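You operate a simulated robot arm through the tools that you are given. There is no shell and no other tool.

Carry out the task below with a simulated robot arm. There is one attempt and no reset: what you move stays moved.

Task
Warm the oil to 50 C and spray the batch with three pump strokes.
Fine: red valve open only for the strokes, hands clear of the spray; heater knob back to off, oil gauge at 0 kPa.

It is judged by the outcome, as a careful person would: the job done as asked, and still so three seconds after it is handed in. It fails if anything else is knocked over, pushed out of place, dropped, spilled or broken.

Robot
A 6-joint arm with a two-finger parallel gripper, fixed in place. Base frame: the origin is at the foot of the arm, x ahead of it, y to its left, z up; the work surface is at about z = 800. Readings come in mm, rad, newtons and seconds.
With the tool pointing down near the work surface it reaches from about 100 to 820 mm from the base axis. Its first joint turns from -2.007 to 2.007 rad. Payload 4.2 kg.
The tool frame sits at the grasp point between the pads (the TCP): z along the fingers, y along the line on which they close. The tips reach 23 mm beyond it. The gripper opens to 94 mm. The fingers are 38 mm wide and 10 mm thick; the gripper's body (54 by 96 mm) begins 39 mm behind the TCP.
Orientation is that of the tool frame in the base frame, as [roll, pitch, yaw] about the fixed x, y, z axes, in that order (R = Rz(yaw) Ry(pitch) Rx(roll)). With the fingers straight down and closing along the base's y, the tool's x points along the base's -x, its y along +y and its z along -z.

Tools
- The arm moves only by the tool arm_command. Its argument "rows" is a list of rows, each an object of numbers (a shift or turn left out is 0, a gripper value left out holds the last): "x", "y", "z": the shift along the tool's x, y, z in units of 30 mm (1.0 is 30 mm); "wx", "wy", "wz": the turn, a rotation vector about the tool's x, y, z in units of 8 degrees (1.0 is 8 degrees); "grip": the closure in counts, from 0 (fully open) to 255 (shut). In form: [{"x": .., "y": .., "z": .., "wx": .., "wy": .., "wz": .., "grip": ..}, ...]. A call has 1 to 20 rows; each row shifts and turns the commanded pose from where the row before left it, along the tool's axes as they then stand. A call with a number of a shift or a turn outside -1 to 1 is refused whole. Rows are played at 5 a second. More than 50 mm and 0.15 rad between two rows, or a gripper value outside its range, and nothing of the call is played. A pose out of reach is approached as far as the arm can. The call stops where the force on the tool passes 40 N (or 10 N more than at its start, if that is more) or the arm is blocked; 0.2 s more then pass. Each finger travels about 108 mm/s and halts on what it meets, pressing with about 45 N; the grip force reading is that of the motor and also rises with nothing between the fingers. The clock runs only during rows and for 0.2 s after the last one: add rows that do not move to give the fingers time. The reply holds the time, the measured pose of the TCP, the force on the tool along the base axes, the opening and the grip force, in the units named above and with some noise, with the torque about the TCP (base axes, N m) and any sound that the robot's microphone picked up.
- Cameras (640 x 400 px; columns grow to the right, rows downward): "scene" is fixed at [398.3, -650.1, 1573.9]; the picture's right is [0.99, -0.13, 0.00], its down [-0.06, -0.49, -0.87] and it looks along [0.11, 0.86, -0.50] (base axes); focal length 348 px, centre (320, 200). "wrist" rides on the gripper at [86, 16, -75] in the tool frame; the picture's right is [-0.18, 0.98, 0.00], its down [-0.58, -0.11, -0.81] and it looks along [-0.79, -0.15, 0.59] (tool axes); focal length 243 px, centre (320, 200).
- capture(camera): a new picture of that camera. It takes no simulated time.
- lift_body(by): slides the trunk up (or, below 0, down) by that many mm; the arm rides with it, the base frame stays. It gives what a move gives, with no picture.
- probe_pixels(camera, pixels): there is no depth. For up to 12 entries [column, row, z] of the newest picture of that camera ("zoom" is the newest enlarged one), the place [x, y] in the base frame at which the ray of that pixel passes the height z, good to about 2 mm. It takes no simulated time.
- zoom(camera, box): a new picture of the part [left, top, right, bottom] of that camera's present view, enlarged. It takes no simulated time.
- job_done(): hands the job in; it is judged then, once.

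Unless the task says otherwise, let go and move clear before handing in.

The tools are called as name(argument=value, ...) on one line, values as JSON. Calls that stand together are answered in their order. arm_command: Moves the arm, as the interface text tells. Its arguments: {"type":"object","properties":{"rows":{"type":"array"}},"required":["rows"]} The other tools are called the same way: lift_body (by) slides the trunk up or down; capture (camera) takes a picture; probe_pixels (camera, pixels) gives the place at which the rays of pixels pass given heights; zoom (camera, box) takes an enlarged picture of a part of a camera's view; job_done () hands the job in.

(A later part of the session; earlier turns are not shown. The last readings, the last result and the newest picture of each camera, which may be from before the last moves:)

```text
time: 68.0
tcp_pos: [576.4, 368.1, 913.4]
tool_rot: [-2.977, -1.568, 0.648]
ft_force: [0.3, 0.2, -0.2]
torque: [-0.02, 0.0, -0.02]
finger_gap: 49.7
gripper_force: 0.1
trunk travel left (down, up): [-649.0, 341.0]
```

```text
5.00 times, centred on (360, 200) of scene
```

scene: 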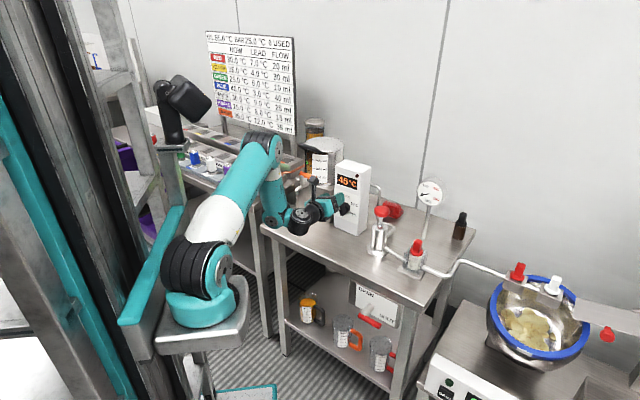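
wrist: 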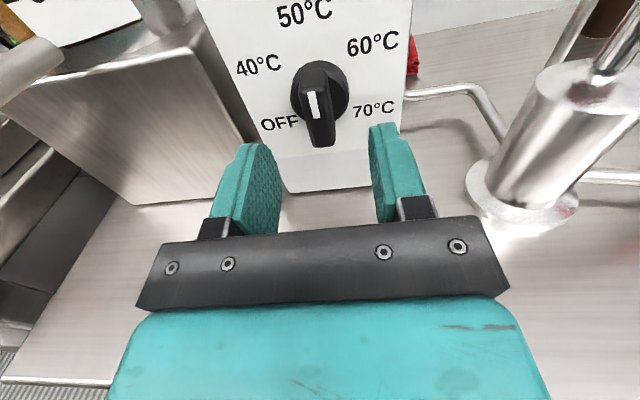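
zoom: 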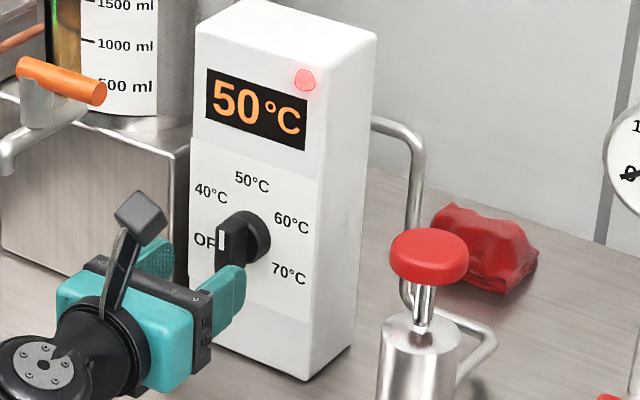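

The indicator is lit red with a steady 50 °C and the mark straight up, so the oil is warm. Next is the lever. With the tool kept horizontal, I'll first raise it 130 mm to clear the pump and stay away from the wrist limit.

arm_command(rows=[{"x": 0.867}, {"x": 0.867}, {"x": 0.867}, {"x": 0.867}, {"x": 0.867}, {}])

capture(camera="scene")

```text
time: 69.4
tcp_pos: [578.3, 368.5, 1043.0]
tool_rot: [-3.038, -1.565, 0.708]
ft_force: [1.0, 0.4, -0.2]
torque: [-0.01, 0.02, -0.02]
finger_gap: 49.7
gripper_force: 0.1
trunk travel left (down, up): [-649.0, 341.0]
```

```text
taken
```

scene: 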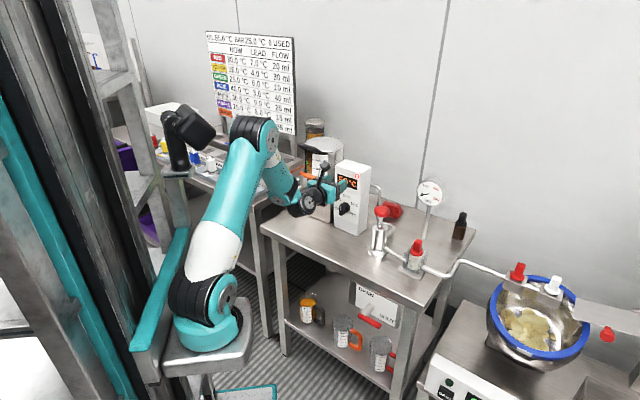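

Reached z=1043 cleanly. I'll move right and back toward the lever's column, at this height above the pump.

arm_command(rows=[{"y": 0.9, "z": -0.78}, {"y": 0.9, "z": -0.78}, {"y": 0.9, "z": -0.78}, {"y": 0.9, "z": -0.78}, {"y": 0.9, "z": -0.78}])

capture(camera="scene")

```text
time: 70.6
tcp_pos: [587.7, 194.4, 1044.1]
tool_rot: [-2.822, -1.566, 0.495]
ft_force: [-0.5, 0.5, 0.5]
torque: [0.0, -0.02, -0.03]
finger_gap: 49.7
gripper_force: 0.1
out of reach, approached as far as the arm can: row 3, 4
trunk travel left (down, up): [-649.0, 341.0]
```

```text
taken
```

scene: 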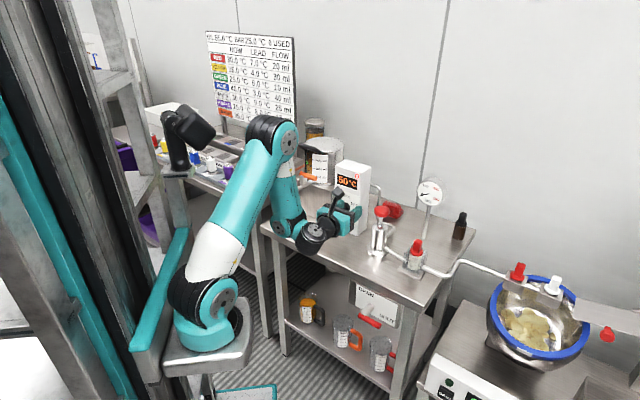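

The pose arrived correctly, but rows 3–4 hit a limit. I'll look at the arm posture before continuing.

zoom(camera="scene", box=[150, 100, 390, 370])

```text
1.48 times, centred on (270, 235) of scene
```

zoom: 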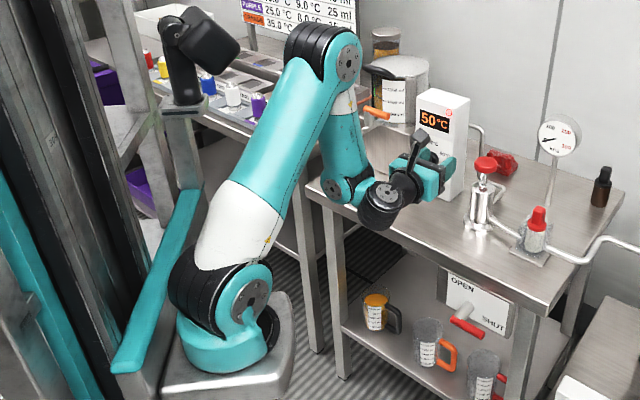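

The posture is fine. I'll raise another 60 mm for wrist margin and continue to the lever's column.

arm_command(rows=[{"x": 1.0}, {"x": 1.0}, {"y": 0.9, "z": -0.62}, {"y": 0.9, "z": -0.62}, {"y": 0.9, "z": -0.62}, {"y": 0.9, "z": -0.62}, {"y": 0.9, "z": -0.62}, {}])

capture(camera="scene")

```text
time: 72.4
tcp_pos: [622.7, 51.9, 1070.4]
tool_rot: [0.196, -1.568, -2.532]
ft_force: [0.2, 0.2, -0.3]
torque: [-0.03, -0.03, -0.02]
finger_gap: 49.7
gripper_force: 0.1
out of reach, approached as far as the arm can: row 1, 2, 3, 4, 5, 6, 7
trunk travel left (down, up): [-649.0, 341.0]
```

```text
taken
```

scene: 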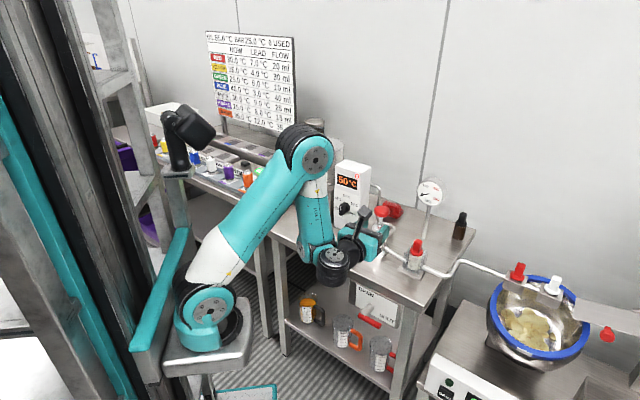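

The arm is at e1≈412, e2≈470, z=1070; a fold limit kept it from going higher, which is fine. I'll shift slightly outward and roll +90° so the pads straddle the horizontal lever.

arm_command(rows=[{"y": 0.35, "z": 0.35}, {"wz": 0.9375}, {"wz": 0.9375}, {"wz": 0.9375}, {"wz": 0.9375}, {"wz": 0.9375}, {"wz": 0.9375}, {"wz": 0.9375}, {"wz": 0.9375}, {"wz": 0.9375}, {"wz": 0.9375}, {"wz": 0.9375}, {"wz": 0.9375}, {}])

capture(camera="scene")

```text
time: 75.4
tcp_pos: [626.9, 56.1, 1063.8]
tool_rot: [-1.571, 0.003, -0.758]
ft_force: [0.8, -0.5, -0.2]
torque: [0.02, 0.02, 0.0]
finger_gap: 49.9
gripper_force: 0.1
out of reach, approached as far as the arm can: row 1
trunk travel left (down, up): [-649.0, 341.0]
```

```text
taken
```

scene: 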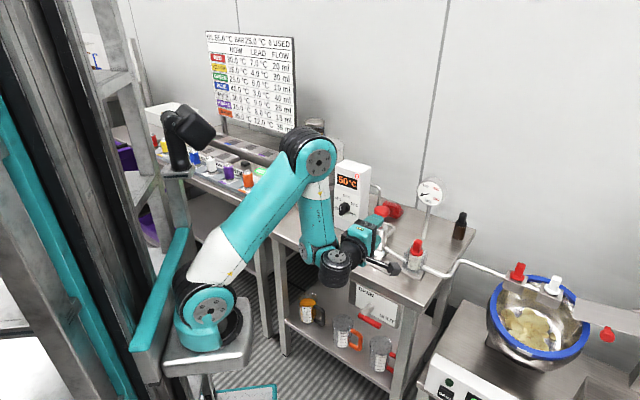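

The pads now close vertically, at e1≈412, e2≈475. I'll lower the trunk 280 mm, stopping above the lever's height, and check the clearance.

lift_body(by=-280)

capture(camera="scene")

capture(camera="wrist")

```text
time: 78.2
tcp_pos: [628.1, 55.4, 782.3]
tool_rot: [-1.572, 0.0, -0.76]
ft_force: [0.9, 0.1, 0.1]
torque: [0.03, 0.02, -0.04]
finger_gap: 49.9
gripper_force: 0.1
trunk travel left (down, up): [-369.0, 621.0]
```

```text
taken
```

scene: 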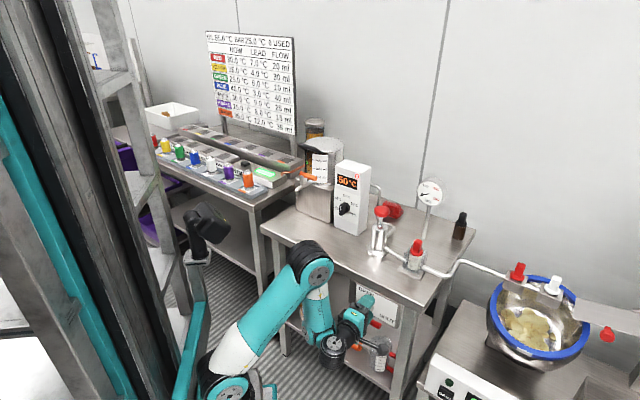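

```text
taken
```

wrist: 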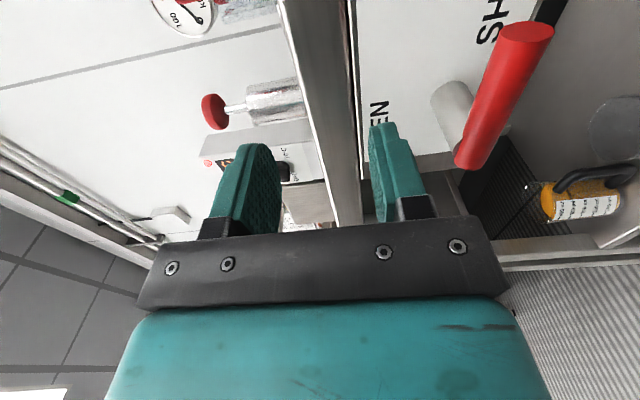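

The lever shows at wrist (475–525, 30–160), below the gripper and between the pads' planes once lowered. I'll probe its position from this closer view.

probe_pixels(camera="wrist", pixels=[[527, 35, 690], [527, 35, 695], [500, 95, 690], [500, 95, 695], [474, 158, 690], [474, 158, 695], [445, 110, 690], [545, 38, 680], [483, 130, 700]])

zoom(camera="wrist", box=[380, 0, 600, 190])

zoom(camera="scene", box=[300, 260, 420, 390])

```text
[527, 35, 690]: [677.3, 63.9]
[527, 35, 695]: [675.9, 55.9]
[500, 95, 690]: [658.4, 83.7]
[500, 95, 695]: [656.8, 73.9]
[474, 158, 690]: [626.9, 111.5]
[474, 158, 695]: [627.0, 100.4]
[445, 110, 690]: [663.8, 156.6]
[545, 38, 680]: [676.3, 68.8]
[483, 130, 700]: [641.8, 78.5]
```

```text
2.11 times, centred on (490, 95) of wrist
```

zoom: 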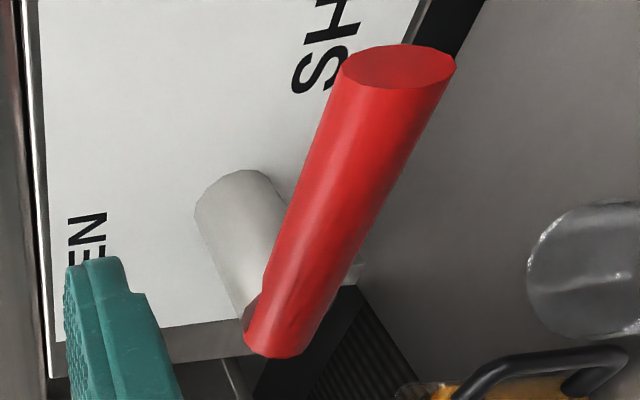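

```text
3.08 times, centred on (360, 325) of scene
```

zoom: 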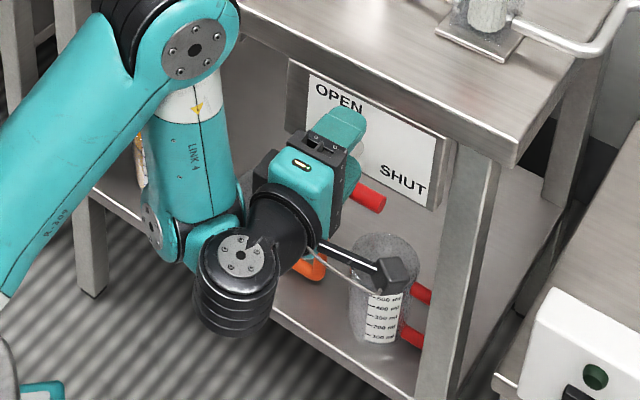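

The handle axis is at e2≈516, z≈690, e1 from 368 to 443, while my tips are at e2≈499. I'll back off about 14 mm for more clearance before lowering the rest.

arm_command(rows=[{"z": -0.25}, {"z": -0.25}, {}])

```text
time: 79.0
tcp_pos: [622.6, 52.7, 783.9]
tool_rot: [-1.572, -0.001, -0.763]
ft_force: [0.1, -0.4, -0.2]
torque: [-0.03, -0.04, -0.02]
finger_gap: 49.7
gripper_force: 0.0
out of reach, approached as far as the arm can: row 2
trunk travel left (down, up): [-369.0, 621.0]
```

The tips are now about 13 mm in front of the handle. I'll lower 94 mm to bring the handle's height between the pads.

lift_body(by=-94)

capture(camera="wrist")

zoom(camera="scene", box=[300, 260, 420, 390])

```text
time: 80.3
tcp_pos: [622.9, 52.8, 689.5]
tool_rot: [-1.573, -0.001, -0.764]
ft_force: [0.1, -0.9, -0.7]
torque: [0.0, 0.02, -0.01]
finger_gap: 49.5
gripper_force: 0.1
trunk travel left (down, up): [-275.0, 715.0]
```

```text
taken
```

wrist: 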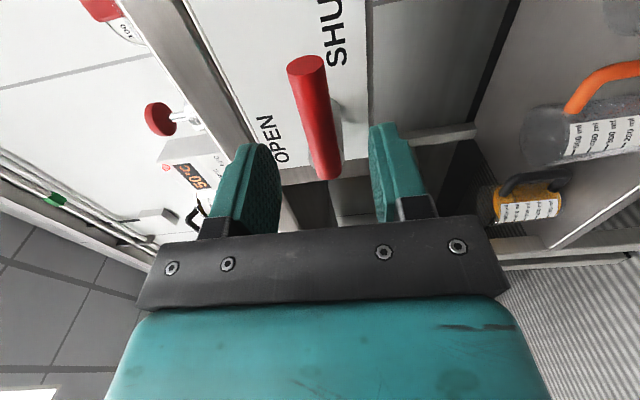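

```text
3.08 times, centred on (360, 325) of scene
```

zoom: 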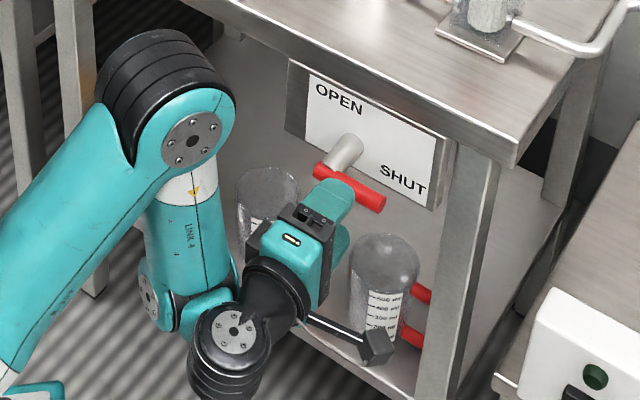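

The handle at wrist (317,120) lies between the pads and on axis. I'll shift 11 mm along it, advance 45 mm so the pads straddle it, and narrow the gap to about 28 mm as a loose fork.

arm_command(rows=[{"x": 0.37, "z": 0.3}, {"z": 0.6}, {"z": 0.6}, {"grip": 180}, {}, {}])

capture(camera="wrist")

zoom(camera="scene", box=[320, 270, 420, 370])

```text
time: 81.6
tcp_pos: [643.1, 77.9, 678.4]
tool_rot: [-1.556, -0.003, -0.765]
ft_force: [-5.2, -7.8, 31.0]
torque: [0.87, 0.01, 0.45]
finger_gap: 41.5
gripper_force: 15.3
out of reach, approached as far as the arm can: row 1, 2, 3
trunk travel left (down, up): [-275.0, 715.0]
stopped in row 6: the force on the tool passed its limit at 41 N (the readings are from after the stop); the commanded pose is now the measured one
```

```text
taken
```

wrist: 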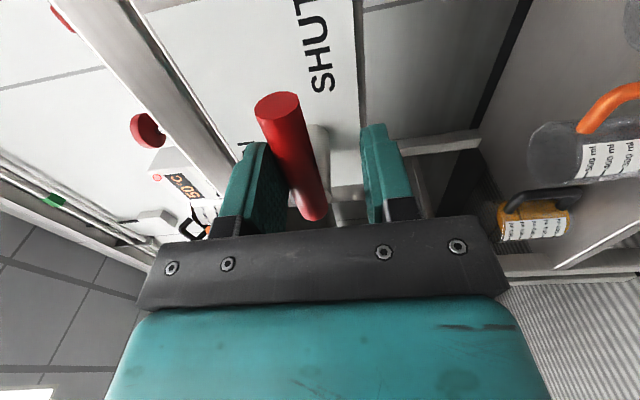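

```text
4.00 times, centred on (370, 320) of scene
```

zoom: 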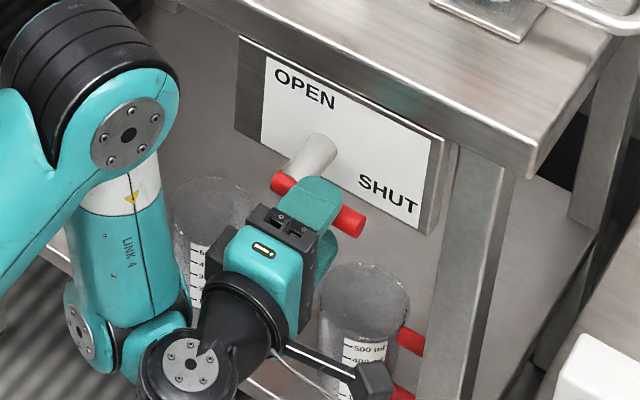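

The upper pad is resting on the handle because the arm hit a limit and came in 11 mm low. I'll open, back out and raise the trunk so the arm can work in a better posture, lower relative to its shoulder.

arm_command(rows=[{"grip": 120}, {}, {}, {"z": -0.5}, {"z": -0.5}, {}])

zoom(camera="scene", box=[320, 270, 420, 370])

```text
time: 83.0
tcp_pos: [624.7, 57.2, 675.6]
tool_rot: [-1.563, 0.002, -0.767]
ft_force: [0.3, 0.9, -0.4]
torque: [0.01, 0.01, 0.02]
finger_gap: 49.8
gripper_force: 0.0
trunk travel left (down, up): [-275.0, 715.0]
```

```text
4.00 times, centred on (370, 320) of scene
```

zoom: 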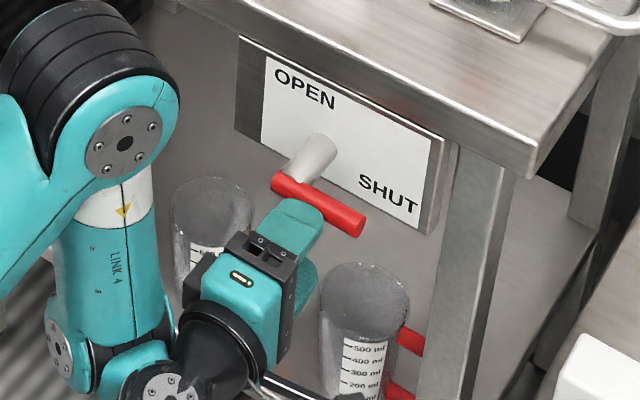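

The lever is untouched at SHUT. I'll back off 10 mm more, then raise the trunk 215 mm.

arm_command(rows=[{"z": -0.35}, {}])

lift_body(by=215)

```text
time: 83.6
tcp_pos: [621.6, 53.3, 675.4]
tool_rot: [-1.563, 0.0, -0.768]
ft_force: [-1.1, -0.2, 0.3]
torque: [0.0, 0.01, 0.0]
finger_gap: 49.7
gripper_force: 0.0
out of reach, approached as far as the arm can: row 1
trunk travel left (down, up): [-275.0, 715.0]
```

```text
time: 85.9
tcp_pos: [622.8, 54.6, 890.2]
tool_rot: [-1.563, 0.002, -0.767]
ft_force: [-0.4, 0.4, 0.2]
torque: [0.01, 0.0, 0.02]
finger_gap: 50.2
gripper_force: 0.0
trunk travel left (down, up): [-490.0, 500.0]
```

Now at z=890 with the trunk raised. I'll lower with the arm itself (tool +y) about 200 mm, back to the lever height.

arm_command(rows=[{"y": 0.8}, {"y": 0.8}, {"y": 0.8}, {"y": 0.8}, {"y": 0.8}, {"y": 0.8}, {}])

capture(camera="scene")

```text
time: 87.5
tcp_pos: [631.0, 94.9, 762.2]
tool_rot: [-1.567, 0.001, -0.77]
ft_force: [0.6, -0.3, 0.7]
torque: [0.02, -0.02, 0.01]
finger_gap: 50.0
gripper_force: 0.1
out of reach, approached as far as the arm can: row 1, 2, 3, 4, 5, 6
trunk travel left (down, up): [-490.0, 500.0]
```

```text
taken
```

scene: 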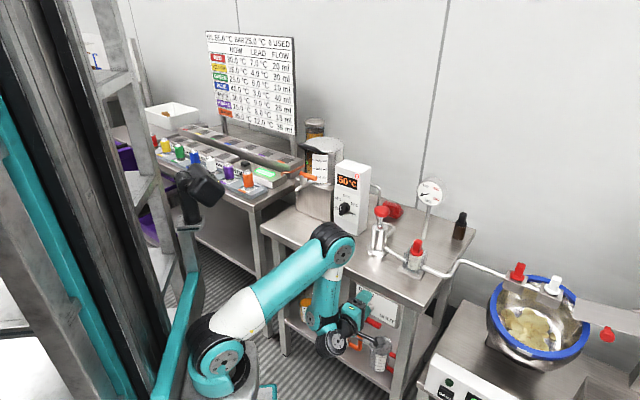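

The arm drifted out to e1≈389, e2≈506, now at an inner limit, so the workable band here is narrow. I'll go up slightly, then right and back to a standoff position before lowering with the trunk.

arm_command(rows=[{"x": 0.4, "z": -0.4, "y": -0.4}, {"x": 0.4, "z": -0.4, "y": -0.4}, {"x": 0.4, "z": -0.3, "y": -0.3}, {}])

```text
time: 88.5
tcp_pos: [642.4, 75.9, 804.7]
tool_rot: [-1.566, 0.0, -0.771]
ft_force: [-0.3, 0.6, 0.5]
torque: [-0.01, -0.02, 0.0]
finger_gap: 49.6
gripper_force: 0.0
out of reach, approached as far as the arm can: row 1, 2, 3
trunk travel left (down, up): [-490.0, 500.0]
```

The workable band for a horizontal tool this close in is too narrow. A better way is to point the tool straight down and pinch the handle front-to-back, so it can pivot between the pads. I'll raise the trunk for space first, then pitch down.

lift_body(by=200)

arm_command(rows=[{"wx": -0.9375}, {"wx": -0.9375}, {"wx": -0.9375}, {"wx": -0.9375}, {"wx": -0.9375}, {"wx": -0.9375}, {}])

capture(camera="scene")

```text
time: 90.7
tcp_pos: [643.5, 75.9, 1003.9]
tool_rot: [-1.568, 0.001, -0.772]
ft_force: [-0.1, -0.2, 0.4]
torque: [-0.03, 0.0, 0.02]
finger_gap: 49.6
gripper_force: 0.0
trunk travel left (down, up): [-690.0, 300.0]
```

```text
time: 92.3
tcp_pos: [521.7, 78.1, 813.7]
tool_rot: [-2.336, -0.003, -0.774]
ft_force: [-0.1, -0.3, 0.2]
torque: [-0.02, 0.04, -0.04]
finger_gap: 50.0
gripper_force: 0.1
out of reach, approached as far as the arm can: row 2, 3, 4, 5, 6
trunk travel left (down, up): [-690.0, 300.0]
```

```text
taken
```

scene: 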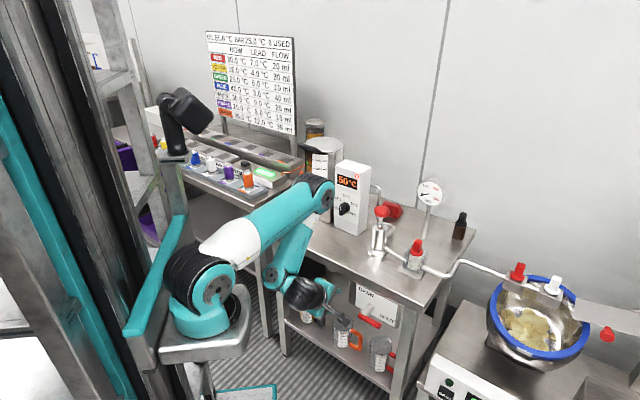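

The arm slid down and back instead of staying put: TCP (522,78,814), tool 44° below horizontal. I'll move out and up a bit with this orientation to get off the fold limit, then keep pitching down.

arm_command(rows=[{"x": 0.6, "y": -0.8}, {"x": 0.6, "y": -0.8}, {"x": 0.6, "y": -0.8}, {"x": 0.6, "y": -0.8}, {}])

capture(camera="scene")

```text
time: 93.5
tcp_pos: [519.4, 73.0, 807.6]
tool_rot: [-2.348, -0.001, -0.774]
ft_force: [-0.6, 0.1, 0.1]
torque: [0.01, -0.02, -0.03]
finger_gap: 49.9
gripper_force: 0.1
out of reach, approached as far as the arm can: row 1, 2, 3, 4
trunk travel left (down, up): [-690.0, 300.0]
```

```text
taken
```

scene: 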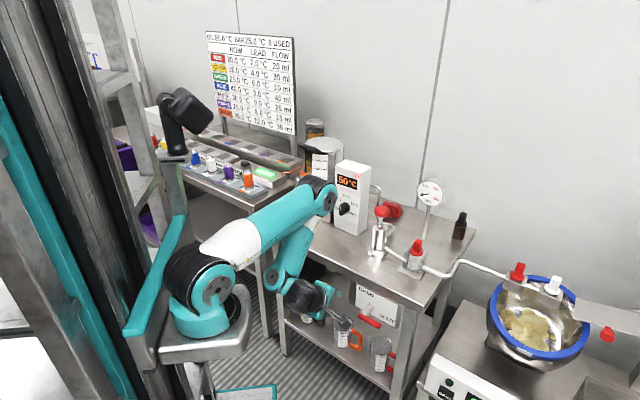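

It is stuck in a folded wrist configuration. It switched back once before, at about (546,299) with the trunk at 0, when I pitched down from horizontal. I'll recreate that: trunk to 0, pitch up to horizontal, then move there.

lift_body(by=210)

arm_command(rows=[{"wx": 0.93}, {"wx": 0.93}, {"wx": 0.93}, {"wx": 0.93}, {"wx": 0.93}, {"wx": 0.92}, {}])

capture(camera="scene")

```text
time: 95.8
tcp_pos: [520.1, 72.5, 1018.8]
tool_rot: [-2.347, -0.002, -0.773]
ft_force: [-0.2, 0.1, 0.0]
torque: [-0.01, -0.05, -0.01]
finger_gap: 49.7
gripper_force: 0.0
trunk travel left (down, up): [-900.0, 90.0]
```

```text
time: 97.3
tcp_pos: [587.1, 154.4, 1025.1]
tool_rot: [-1.572, 0.0, -0.775]
ft_force: [0.4, 0.7, 0.1]
torque: [0.01, 0.02, -0.01]
finger_gap: 49.8
gripper_force: 0.2
out of reach, approached as far as the arm can: row 4, 5, 6
trunk travel left (down, up): [-900.0, 90.0]
```

```text
taken
```

scene: 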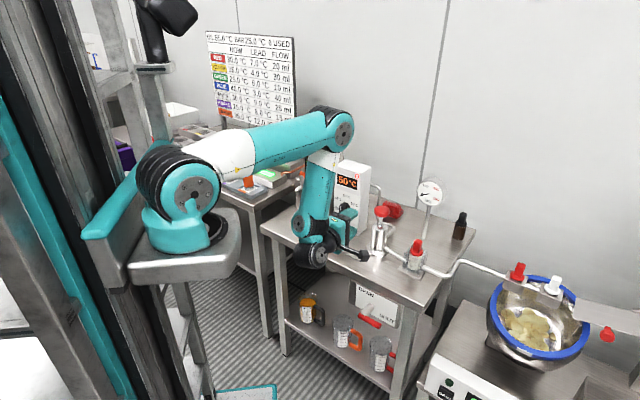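

Horizontal again at (587,154,1025). I'll move to about (546,299,1115) and set the roll to what it was when the earlier switch worked.

arm_command(rows=[{"x": -0.62, "z": 0.36, "y": -0.43}, {"x": -0.62, "z": 0.36, "y": -0.43}, {"x": -0.62, "z": 0.36, "y": -0.43}, {"x": -0.62, "z": 0.36, "y": -0.43}, {"x": -0.62, "z": 0.36, "y": -0.43}, {"x": -0.62, "z": 0.36, "y": -0.43}, {"x": -0.62, "z": 0.36, "y": -0.43}, {}])

capture(camera="scene")

```text
time: 99.2
tcp_pos: [547.1, 301.0, 1114.4]
tool_rot: [-1.57, -0.003, -0.774]
ft_force: [0.1, 0.0, 0.6]
torque: [0.01, 0.02, -0.01]
finger_gap: 49.9
gripper_force: 0.2
trunk travel left (down, up): [-900.0, 90.0]
```

```text
taken
```

scene: 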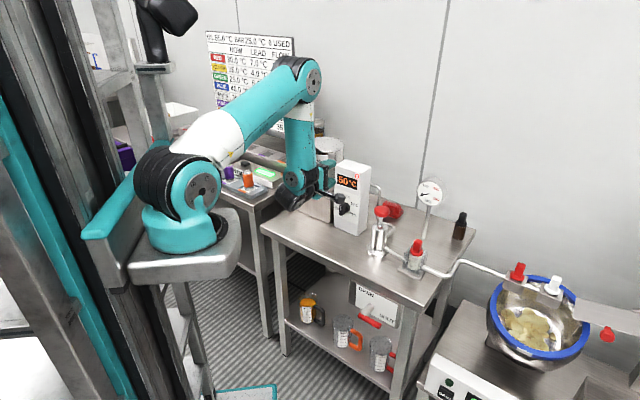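

In place at (547,301,1114). Now I'll pitch down as I did then.

arm_command(rows=[{"wx": -0.9375}, {"wx": -0.9375}, {"wx": -0.9375}, {"wx": -0.9375}, {}])

capture(camera="scene")

```text
time: 100.3
tcp_pos: [458.8, 241.0, 1082.8]
tool_rot: [-2.086, 0.012, -0.787]
ft_force: [-0.3, 1.0, 0.8]
torque: [0.01, -0.01, 0.01]
finger_gap: 49.8
gripper_force: 0.0
out of reach, approached as far as the arm can: row 2, 3, 4
trunk travel left (down, up): [-900.0, 90.0]
```

```text
taken
```

scene: 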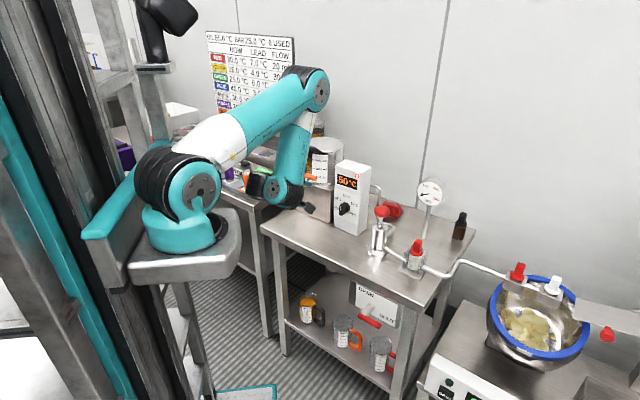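

It slid back without switching. The roll was at 90° this time versus 60° before, and the roll joint may have been at its own limit. I'll roll back 30°, pitch up again and return to the same spot.

arm_command(rows=[{"wz": -0.9375}, {"wz": -0.9375}, {"wz": -0.9375}, {"wz": -0.9375}, {"wx": 0.812, "wy": 0.469}, {"wx": 0.812, "wy": 0.469}, {"wx": 0.812, "wy": 0.469}, {"wx": 0.812, "wy": 0.469}, {}])

```text
time: 102.3
tcp_pos: [475.8, 251.5, 1084.6]
tool_rot: [-1.575, -0.524, -0.769]
ft_force: [-0.1, 0.8, 1.0]
torque: [0.0, 0.01, 0.01]
finger_gap: 50.0
gripper_force: 0.0
out of reach, approached as far as the arm can: row 1, 2, 3, 4, 7, 8
trunk travel left (down, up): [-900.0, 90.0]
```

Horizontal with roll 60° again. I'll move back out to (546,299,1115) and then pitch down with this roll.

arm_command(rows=[{"x": 0.25, "y": -0.144, "z": 0.69}, {"x": 0.25, "y": -0.144, "z": 0.69}, {"x": 0.25, "y": -0.144, "z": 0.69}, {"x": 0.25, "y": -0.144, "z": 0.69}, {}])

arm_command(rows=[{"wx": -0.812, "wy": -0.469}, {"wx": -0.812, "wy": -0.469}, {"wx": -0.812, "wy": -0.469}, {"wx": -0.812, "wy": -0.469}, {}])

capture(camera="scene")

```text
time: 103.5
tcp_pos: [544.8, 298.5, 1114.0]
tool_rot: [-1.568, -0.524, -0.774]
ft_force: [0.0, -0.2, -0.2]
torque: [0.02, 0.05, 0.03]
finger_gap: 49.7
gripper_force: 0.1
trunk travel left (down, up): [-900.0, 90.0]
```

```text
time: 104.8
tcp_pos: [533.3, 271.6, 1087.2]
tool_rot: [-2.1, -0.443, -0.444]
ft_force: [0.2, -0.8, -0.3]
torque: [0.02, 0.0, 0.0]
finger_gap: 49.9
gripper_force: 0.0
out of reach, approached as far as the arm can: row 2, 3, 4
trunk travel left (down, up): [-900.0, 90.0]
```

```text
taken
```

scene: 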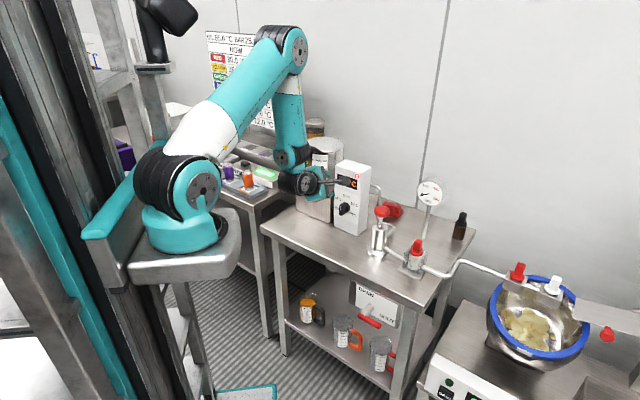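

It switched back to the elbow-up configuration, as before. Now I'll rotate the rest of the way to tool straight down, with the closing direction across the table edge.

arm_command(rows=[{"wx": -0.8646, "wy": -0.1867, "wz": 0.4138}, {"wx": -0.8646, "wy": -0.1867, "wz": 0.4138}, {"wx": -0.8646, "wy": -0.1867, "wz": 0.4138}, {"wx": -0.8646, "wy": -0.1867, "wz": 0.4138}, {"wx": -0.8646, "wy": -0.1867, "wz": 0.4138}, {"wx": -0.8646, "wy": -0.1867, "wz": 0.4138}, {"wx": -0.8646, "wy": -0.1867, "wz": 0.4138}, {"wx": -0.8646, "wy": -0.1867, "wz": 0.4138}, {"wx": -0.8646, "wy": -0.1867, "wz": 0.4138}, {}])

capture(camera="scene")

```text
time: 107.0
tcp_pos: [534.7, 271.6, 1087.7]
tool_rot: [3.141, 0.001, -0.77]
ft_force: [0.2, -1.0, -0.9]
torque: [0.01, -0.01, 0.03]
finger_gap: 49.8
gripper_force: 0.0
trunk travel left (down, up): [-900.0, 90.0]
```

```text
taken
```

scene: 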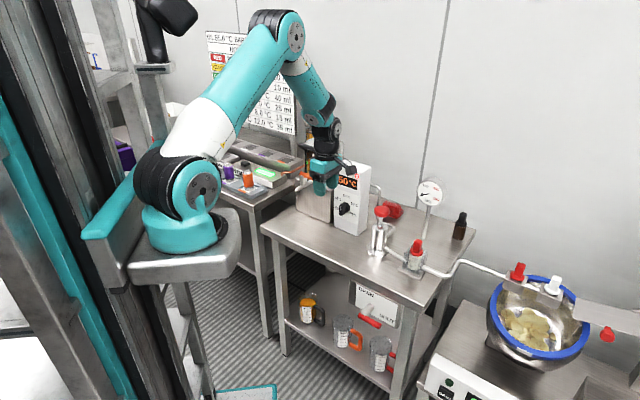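

The tool points straight down in a comfortable posture. I'll move sideways at this height to above the lever's pinch point, e1≈423, e2≈516.

arm_command(rows=[{"x": 0.944, "y": 0.209}, {"x": 0.944, "y": 0.209}, {"x": 0.944, "y": 0.209}, {"x": 0.944, "y": 0.209}, {"x": 0.944, "y": 0.209}, {"x": 0.944, "y": 0.209}, {"x": 0.944, "y": 0.209}, {"x": 0.944, "y": 0.209}, {}])

capture(camera="wrist")

capture(camera="scene")

```text
time: 109.0
tcp_pos: [659.8, 78.2, 1088.8]
tool_rot: [-3.141, -0.002, -0.769]
ft_force: [1.4, 0.5, 0.0]
torque: [-0.01, 0.01, 0.02]
finger_gap: 49.7
gripper_force: 0.0
trunk travel left (down, up): [-900.0, 90.0]
```

```text
taken
```

wrist: 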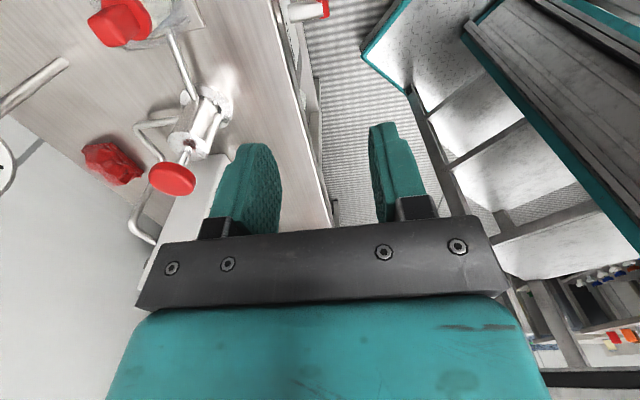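

```text
taken
```

scene: 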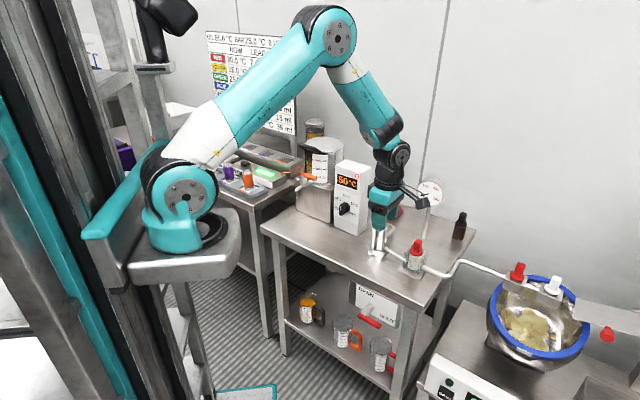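

Above the lever at e1≈421, e2≈514; its red end shows at wrist (322,8) between the pads. I'll lower the trunk 290 mm and look.

lift_body(by=-290)

capture(camera="wrist")

capture(camera="scene")

```text
time: 111.9
tcp_pos: [659.4, 79.0, 798.7]
tool_rot: [-3.139, -0.002, -0.77]
ft_force: [-0.4, 0.0, 0.6]
torque: [-0.01, -0.01, 0.0]
finger_gap: 49.8
gripper_force: 0.1
trunk travel left (down, up): [-610.0, 380.0]
```

```text
taken
```

wrist: 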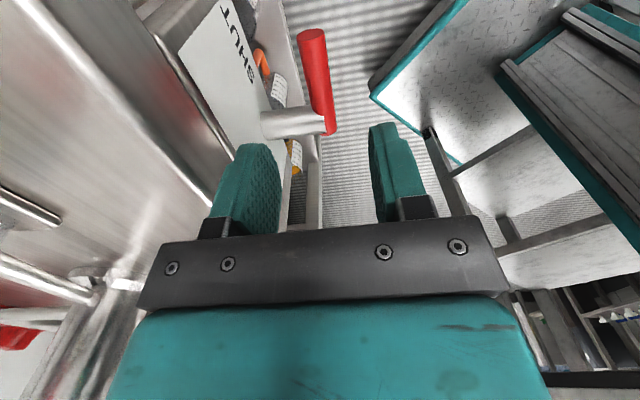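

```text
taken
```

scene: 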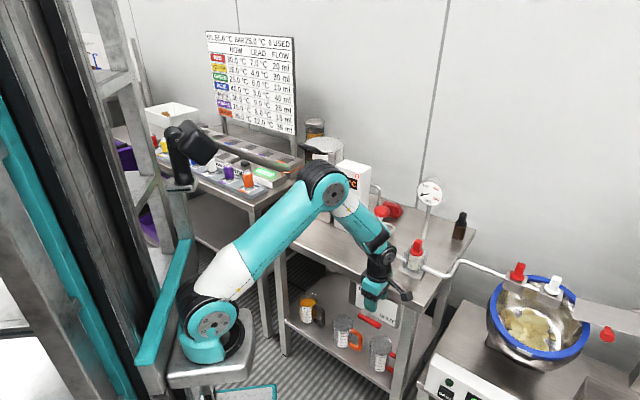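

The handle lies between the pads' planes: tip at e1≈446, pivot at e1≈375, e2≈516. I'll lower 108 mm so the pads straddle it front and back.

lift_body(by=-108)

capture(camera="wrist")

zoom(camera="scene", box=[320, 240, 440, 360])

```text
time: 113.3
tcp_pos: [660.2, 78.7, 690.9]
tool_rot: [-3.139, 0.0, -0.77]
ft_force: [0.3, -0.1, -0.3]
torque: [0.01, 0.01, -0.03]
finger_gap: 49.8
gripper_force: 0.1
trunk travel left (down, up): [-502.0, 488.0]
```

```text
taken
```

wrist: 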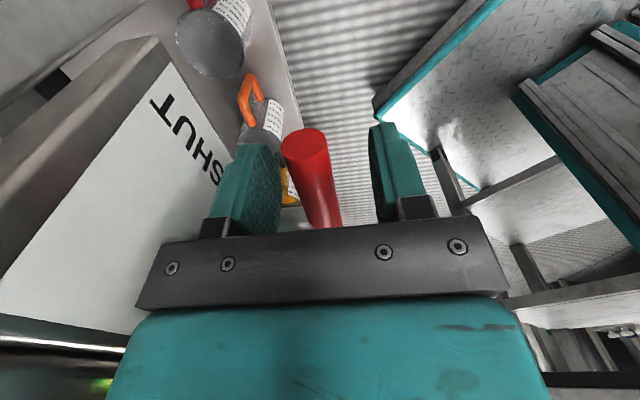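

```text
3.33 times, centred on (380, 300) of scene
```

zoom: 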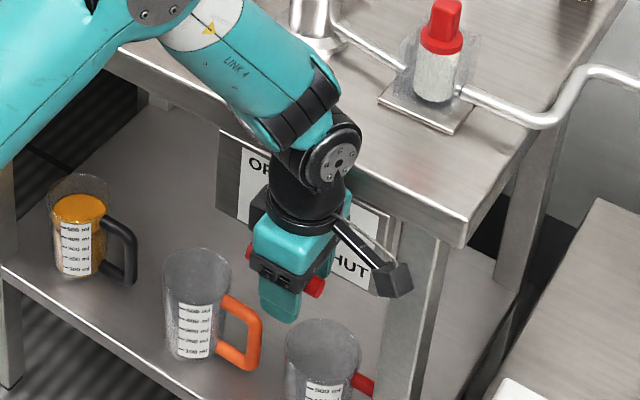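

The handle stands between the pads with no contact. I'll close on it.

arm_command(rows=[{"grip": 180}, {"grip": 255}, {}, {}, {}])

capture(camera="wrist")

```text
time: 114.5
tcp_pos: [661.5, 80.0, 692.2]
tool_rot: [-3.136, -0.002, -0.769]
ft_force: [23.1, 23.0, -2.5]
torque: [-0.09, -0.11, -1.8]
finger_gap: 19.2
gripper_force: 45.3
trunk travel left (down, up): [-502.0, 488.0]
```

```text
taken
```

wrist: 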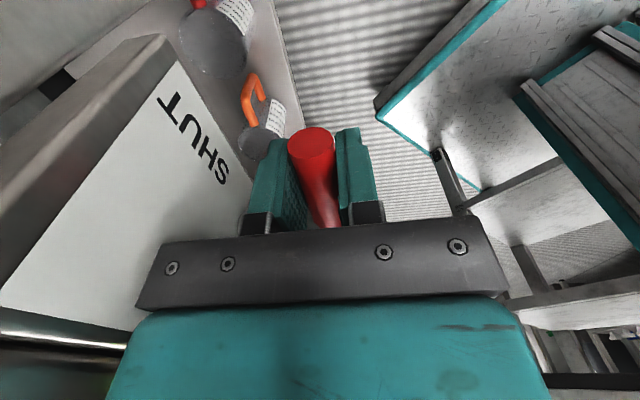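

The pads hold the 19 mm handle, with 32 N sideways because the grip was about 2 mm off-centre. I'll relieve that and swing the handle up the first 30° of its arc about the pivot.

arm_command(rows=[{"y": -0.06}, {}, {"x": -0.0131, "z": -0.1993}, {"x": -0.0389, "z": -0.1959}, {"x": -0.0642, "z": -0.1891}, {"x": -0.0883, "z": -0.1791}])

zoom(camera="scene", box=[330, 260, 420, 350])

```text
time: 115.9
tcp_pos: [658.4, 84.2, 713.0]
tool_rot: [-3.139, -0.003, -0.773]
ft_force: [19.1, 3.2, -22.9]
torque: [-0.37, -1.21, -1.77]
finger_gap: 19.2
gripper_force: 44.7
trunk travel left (down, up): [-502.0, 488.0]
```

```text
4.44 times, centred on (375, 305) of scene
```

zoom: 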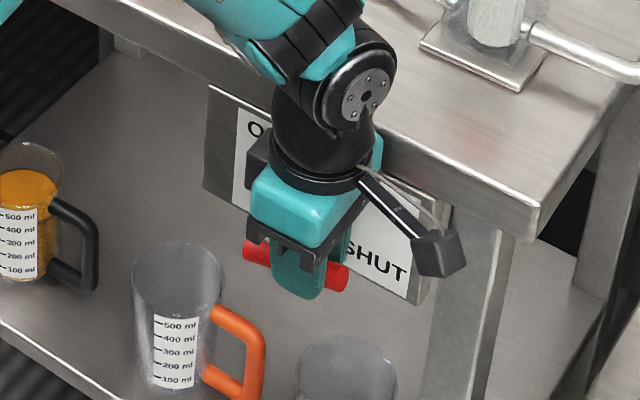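

The TCP followed the arc and the forces are moderate. I'll check how far the handle itself has turned.

capture(camera="wrist")

zoom(camera="scene", box=[350, 290, 400, 330])

zoom(camera="wrist", box=[240, 90, 400, 240])

```text
taken
```

wrist: 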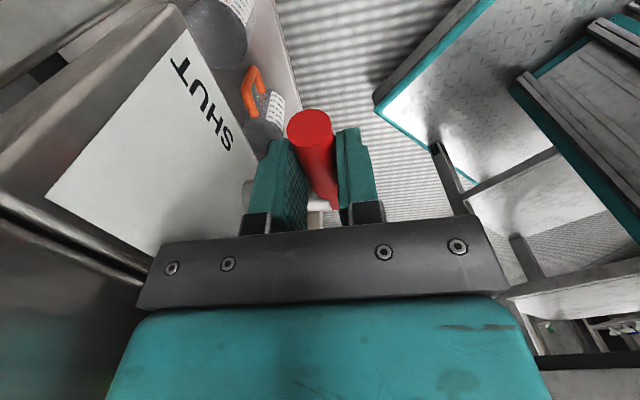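

```text
10.00 times, centred on (375, 310) of scene
```

zoom: 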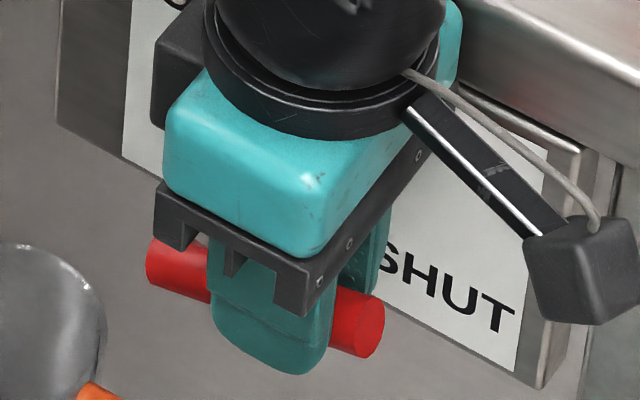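

```text
2.67 times, centred on (320, 165) of wrist
```

zoom: 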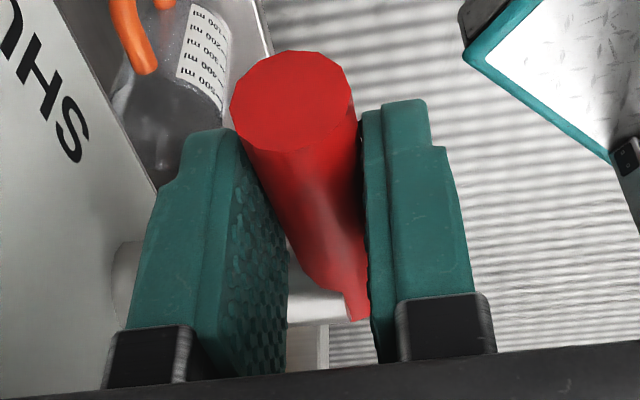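

The handle turned only about 14° and the pads slipped up along it by about 10 mm. I'll open, regrip deeper and nearer the handle's end for more leverage, and lift again.

arm_command(rows=[{"grip": 130}, {}, {"x": 0.26, "z": 0.22}, {"x": 0.26, "z": 0.23}, {}, {"grip": 200}, {"grip": 255}, {}, {}, {}])

zoom(camera="scene", box=[350, 285, 410, 335])

```text
time: 118.1
tcp_pos: [670.0, 72.7, 700.4]
tool_rot: [3.14, -0.002, -0.772]
ft_force: [-5.2, -3.7, -1.1]
torque: [0.24, -0.31, -1.39]
finger_gap: 18.6
gripper_force: 44.7
trunk travel left (down, up): [-502.0, 488.0]
```

```text
8.00 times, centred on (380, 310) of scene
```

zoom: 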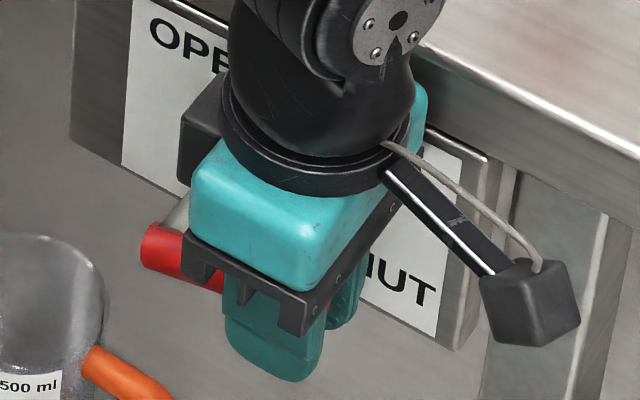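

The grip is deeper and further out now, e1≈432, z≈700. I'll lift along the arc another 30° and check.

arm_command(rows=[{"x": -0.0616, "z": -0.2444}, {"x": -0.093, "z": -0.2342}, {"x": -0.1228, "z": -0.2201}, {"x": -0.1504, "z": -0.2022}, {}])

zoom(camera="scene", box=[350, 285, 410, 335])

zoom(camera="wrist", box=[240, 90, 400, 240])

```text
time: 119.3
tcp_pos: [661.2, 81.1, 726.7]
tool_rot: [-3.136, -0.004, -0.773]
ft_force: [21.3, -8.4, -11.5]
torque: [-0.3, -1.47, -1.18]
finger_gap: 19.3
gripper_force: 45.0
trunk travel left (down, up): [-502.0, 488.0]
```

```text
8.00 times, centred on (380, 310) of scene
```

zoom: 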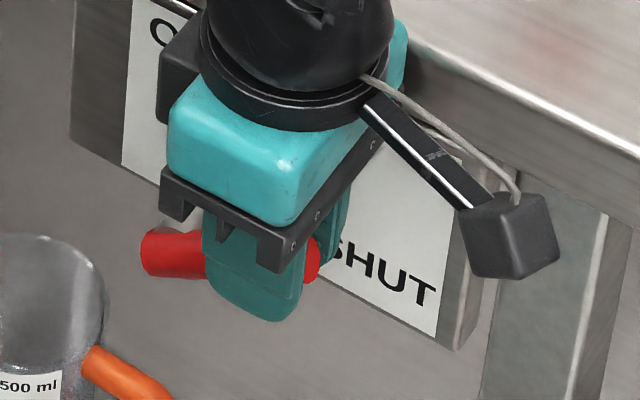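

```text
2.67 times, centred on (320, 165) of wrist
```

zoom: 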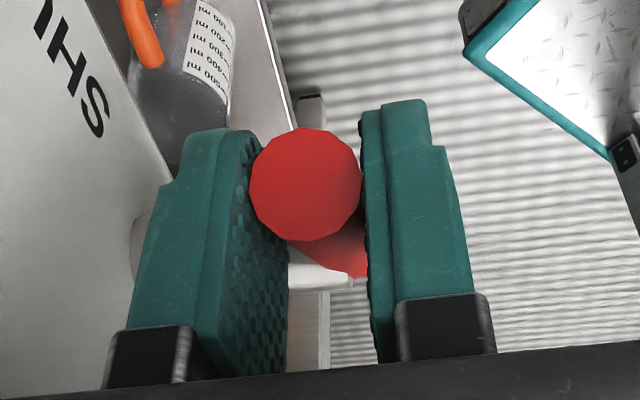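

The handle is now about 28° up. I'll repeat: open, regrip deeper, lift another 32°.

arm_command(rows=[{"grip": 130}, {}, {"x": 0.21, "z": 0.23}, {"z": 0.227}, {}, {"grip": 200}, {"grip": 255}, {}, {}, {"x": -0.1229, "z": -0.2312}, {"x": -0.1539, "z": -0.2118}, {"x": -0.1818, "z": -0.1883}, {"x": -0.2063, "z": -0.1612}, {}])

zoom(camera="scene", box=[350, 275, 410, 335])

zoom(camera="wrist", box=[240, 90, 400, 240])

```text
time: 122.3
tcp_pos: [650.2, 92.5, 739.6]
tool_rot: [-3.137, -0.005, -0.769]
ft_force: [24.5, -0.2, -10.2]
torque: [-0.38, -1.23, -0.4]
finger_gap: 19.0
gripper_force: 44.9
trunk travel left (down, up): [-502.0, 488.0]
```

```text
6.67 times, centred on (380, 305) of scene
```

zoom: 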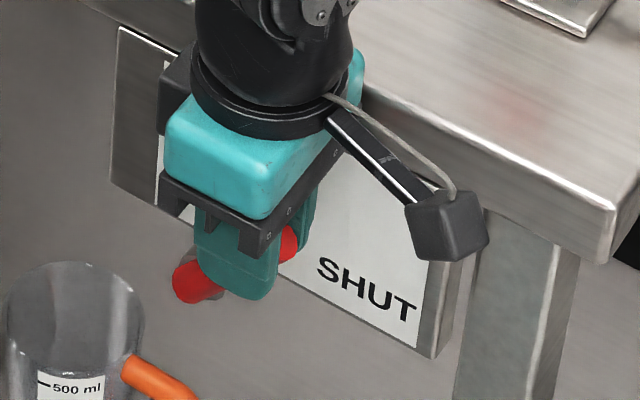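

```text
2.67 times, centred on (320, 165) of wrist
```

zoom: 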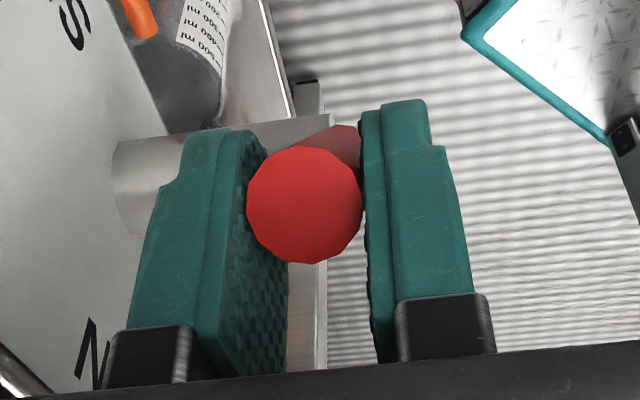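

The handle is at about 43°. I'll do another regrip and swing it from about 43° to about 83°.

arm_command(rows=[{"grip": 130}, {}, {"x": 0.3, "z": 0.24}, {"z": 0.247}, {}, {"grip": 200}, {"grip": 255}, {}, {}, {"x": -0.2218, "z": -0.2025}, {"x": -0.2537, "z": -0.161}, {"x": -0.2778, "z": -0.1144}, {"x": -0.2933, "z": -0.0646}, {}])

zoom(camera="scene", box=[350, 275, 410, 335])

zoom(camera="wrist", box=[240, 90, 400, 240])

```text
time: 125.3
tcp_pos: [635.1, 107.2, 741.0]
tool_rot: [-3.138, -0.003, -0.771]
ft_force: [23.4, -6.9, 8.5]
torque: [-0.6, -0.88, 0.06]
finger_gap: 19.1
gripper_force: 45.1
trunk travel left (down, up): [-502.0, 488.0]
```

```text
6.67 times, centred on (380, 305) of scene
```

zoom: 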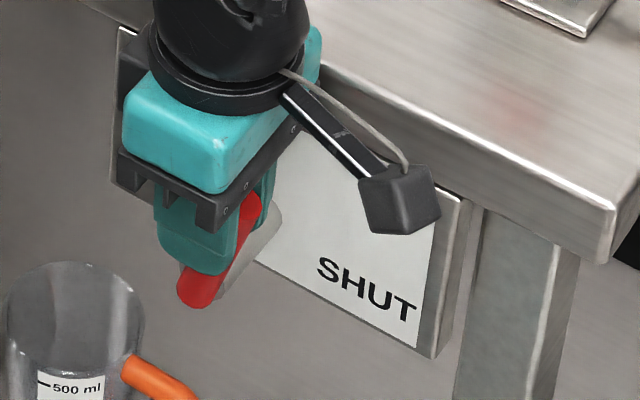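

```text
2.67 times, centred on (320, 165) of wrist
```

zoom: 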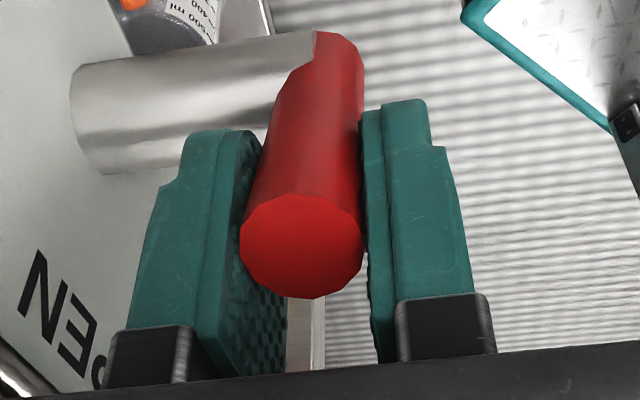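

The handle is at about 65°. One more regrip, and I'll push it left up to the OPEN position at vertical.

arm_command(rows=[{"grip": 130}, {}, {"x": 0.43, "z": 0.2}, {}, {"grip": 200}, {"grip": 255}, {}, {}, {"x": -0.2, "z": -0.08}, {"x": -0.2, "z": -0.04}, {"x": -0.2, "z": -0.02}, {"x": -0.2}, {"x": -0.15}, {}])

zoom(camera="scene", box=[350, 275, 410, 335])

zoom(camera="wrist", box=[240, 90, 400, 240])

```text
time: 128.3
tcp_pos: [623.6, 117.9, 737.7]
tool_rot: [-3.137, -0.004, -0.772]
ft_force: [35.3, -4.0, 3.6]
torque: [-1.18, 0.24, 0.2]
finger_gap: 19.0
gripper_force: 45.1
trunk travel left (down, up): [-502.0, 488.0]
```

```text
6.67 times, centred on (380, 305) of scene
```

zoom: 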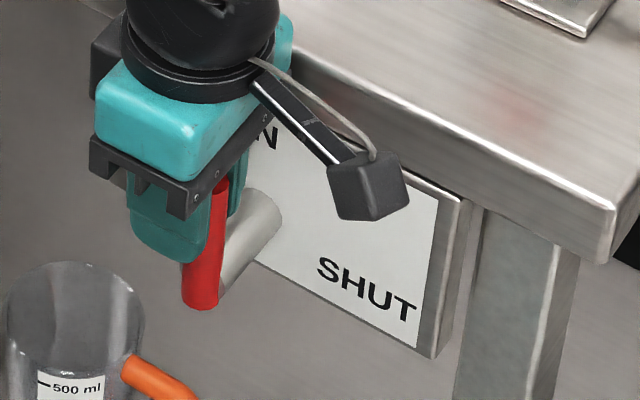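

```text
2.67 times, centred on (320, 165) of wrist
```

zoom: 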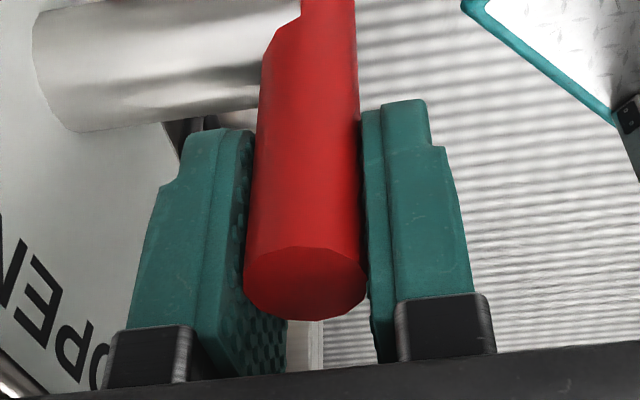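

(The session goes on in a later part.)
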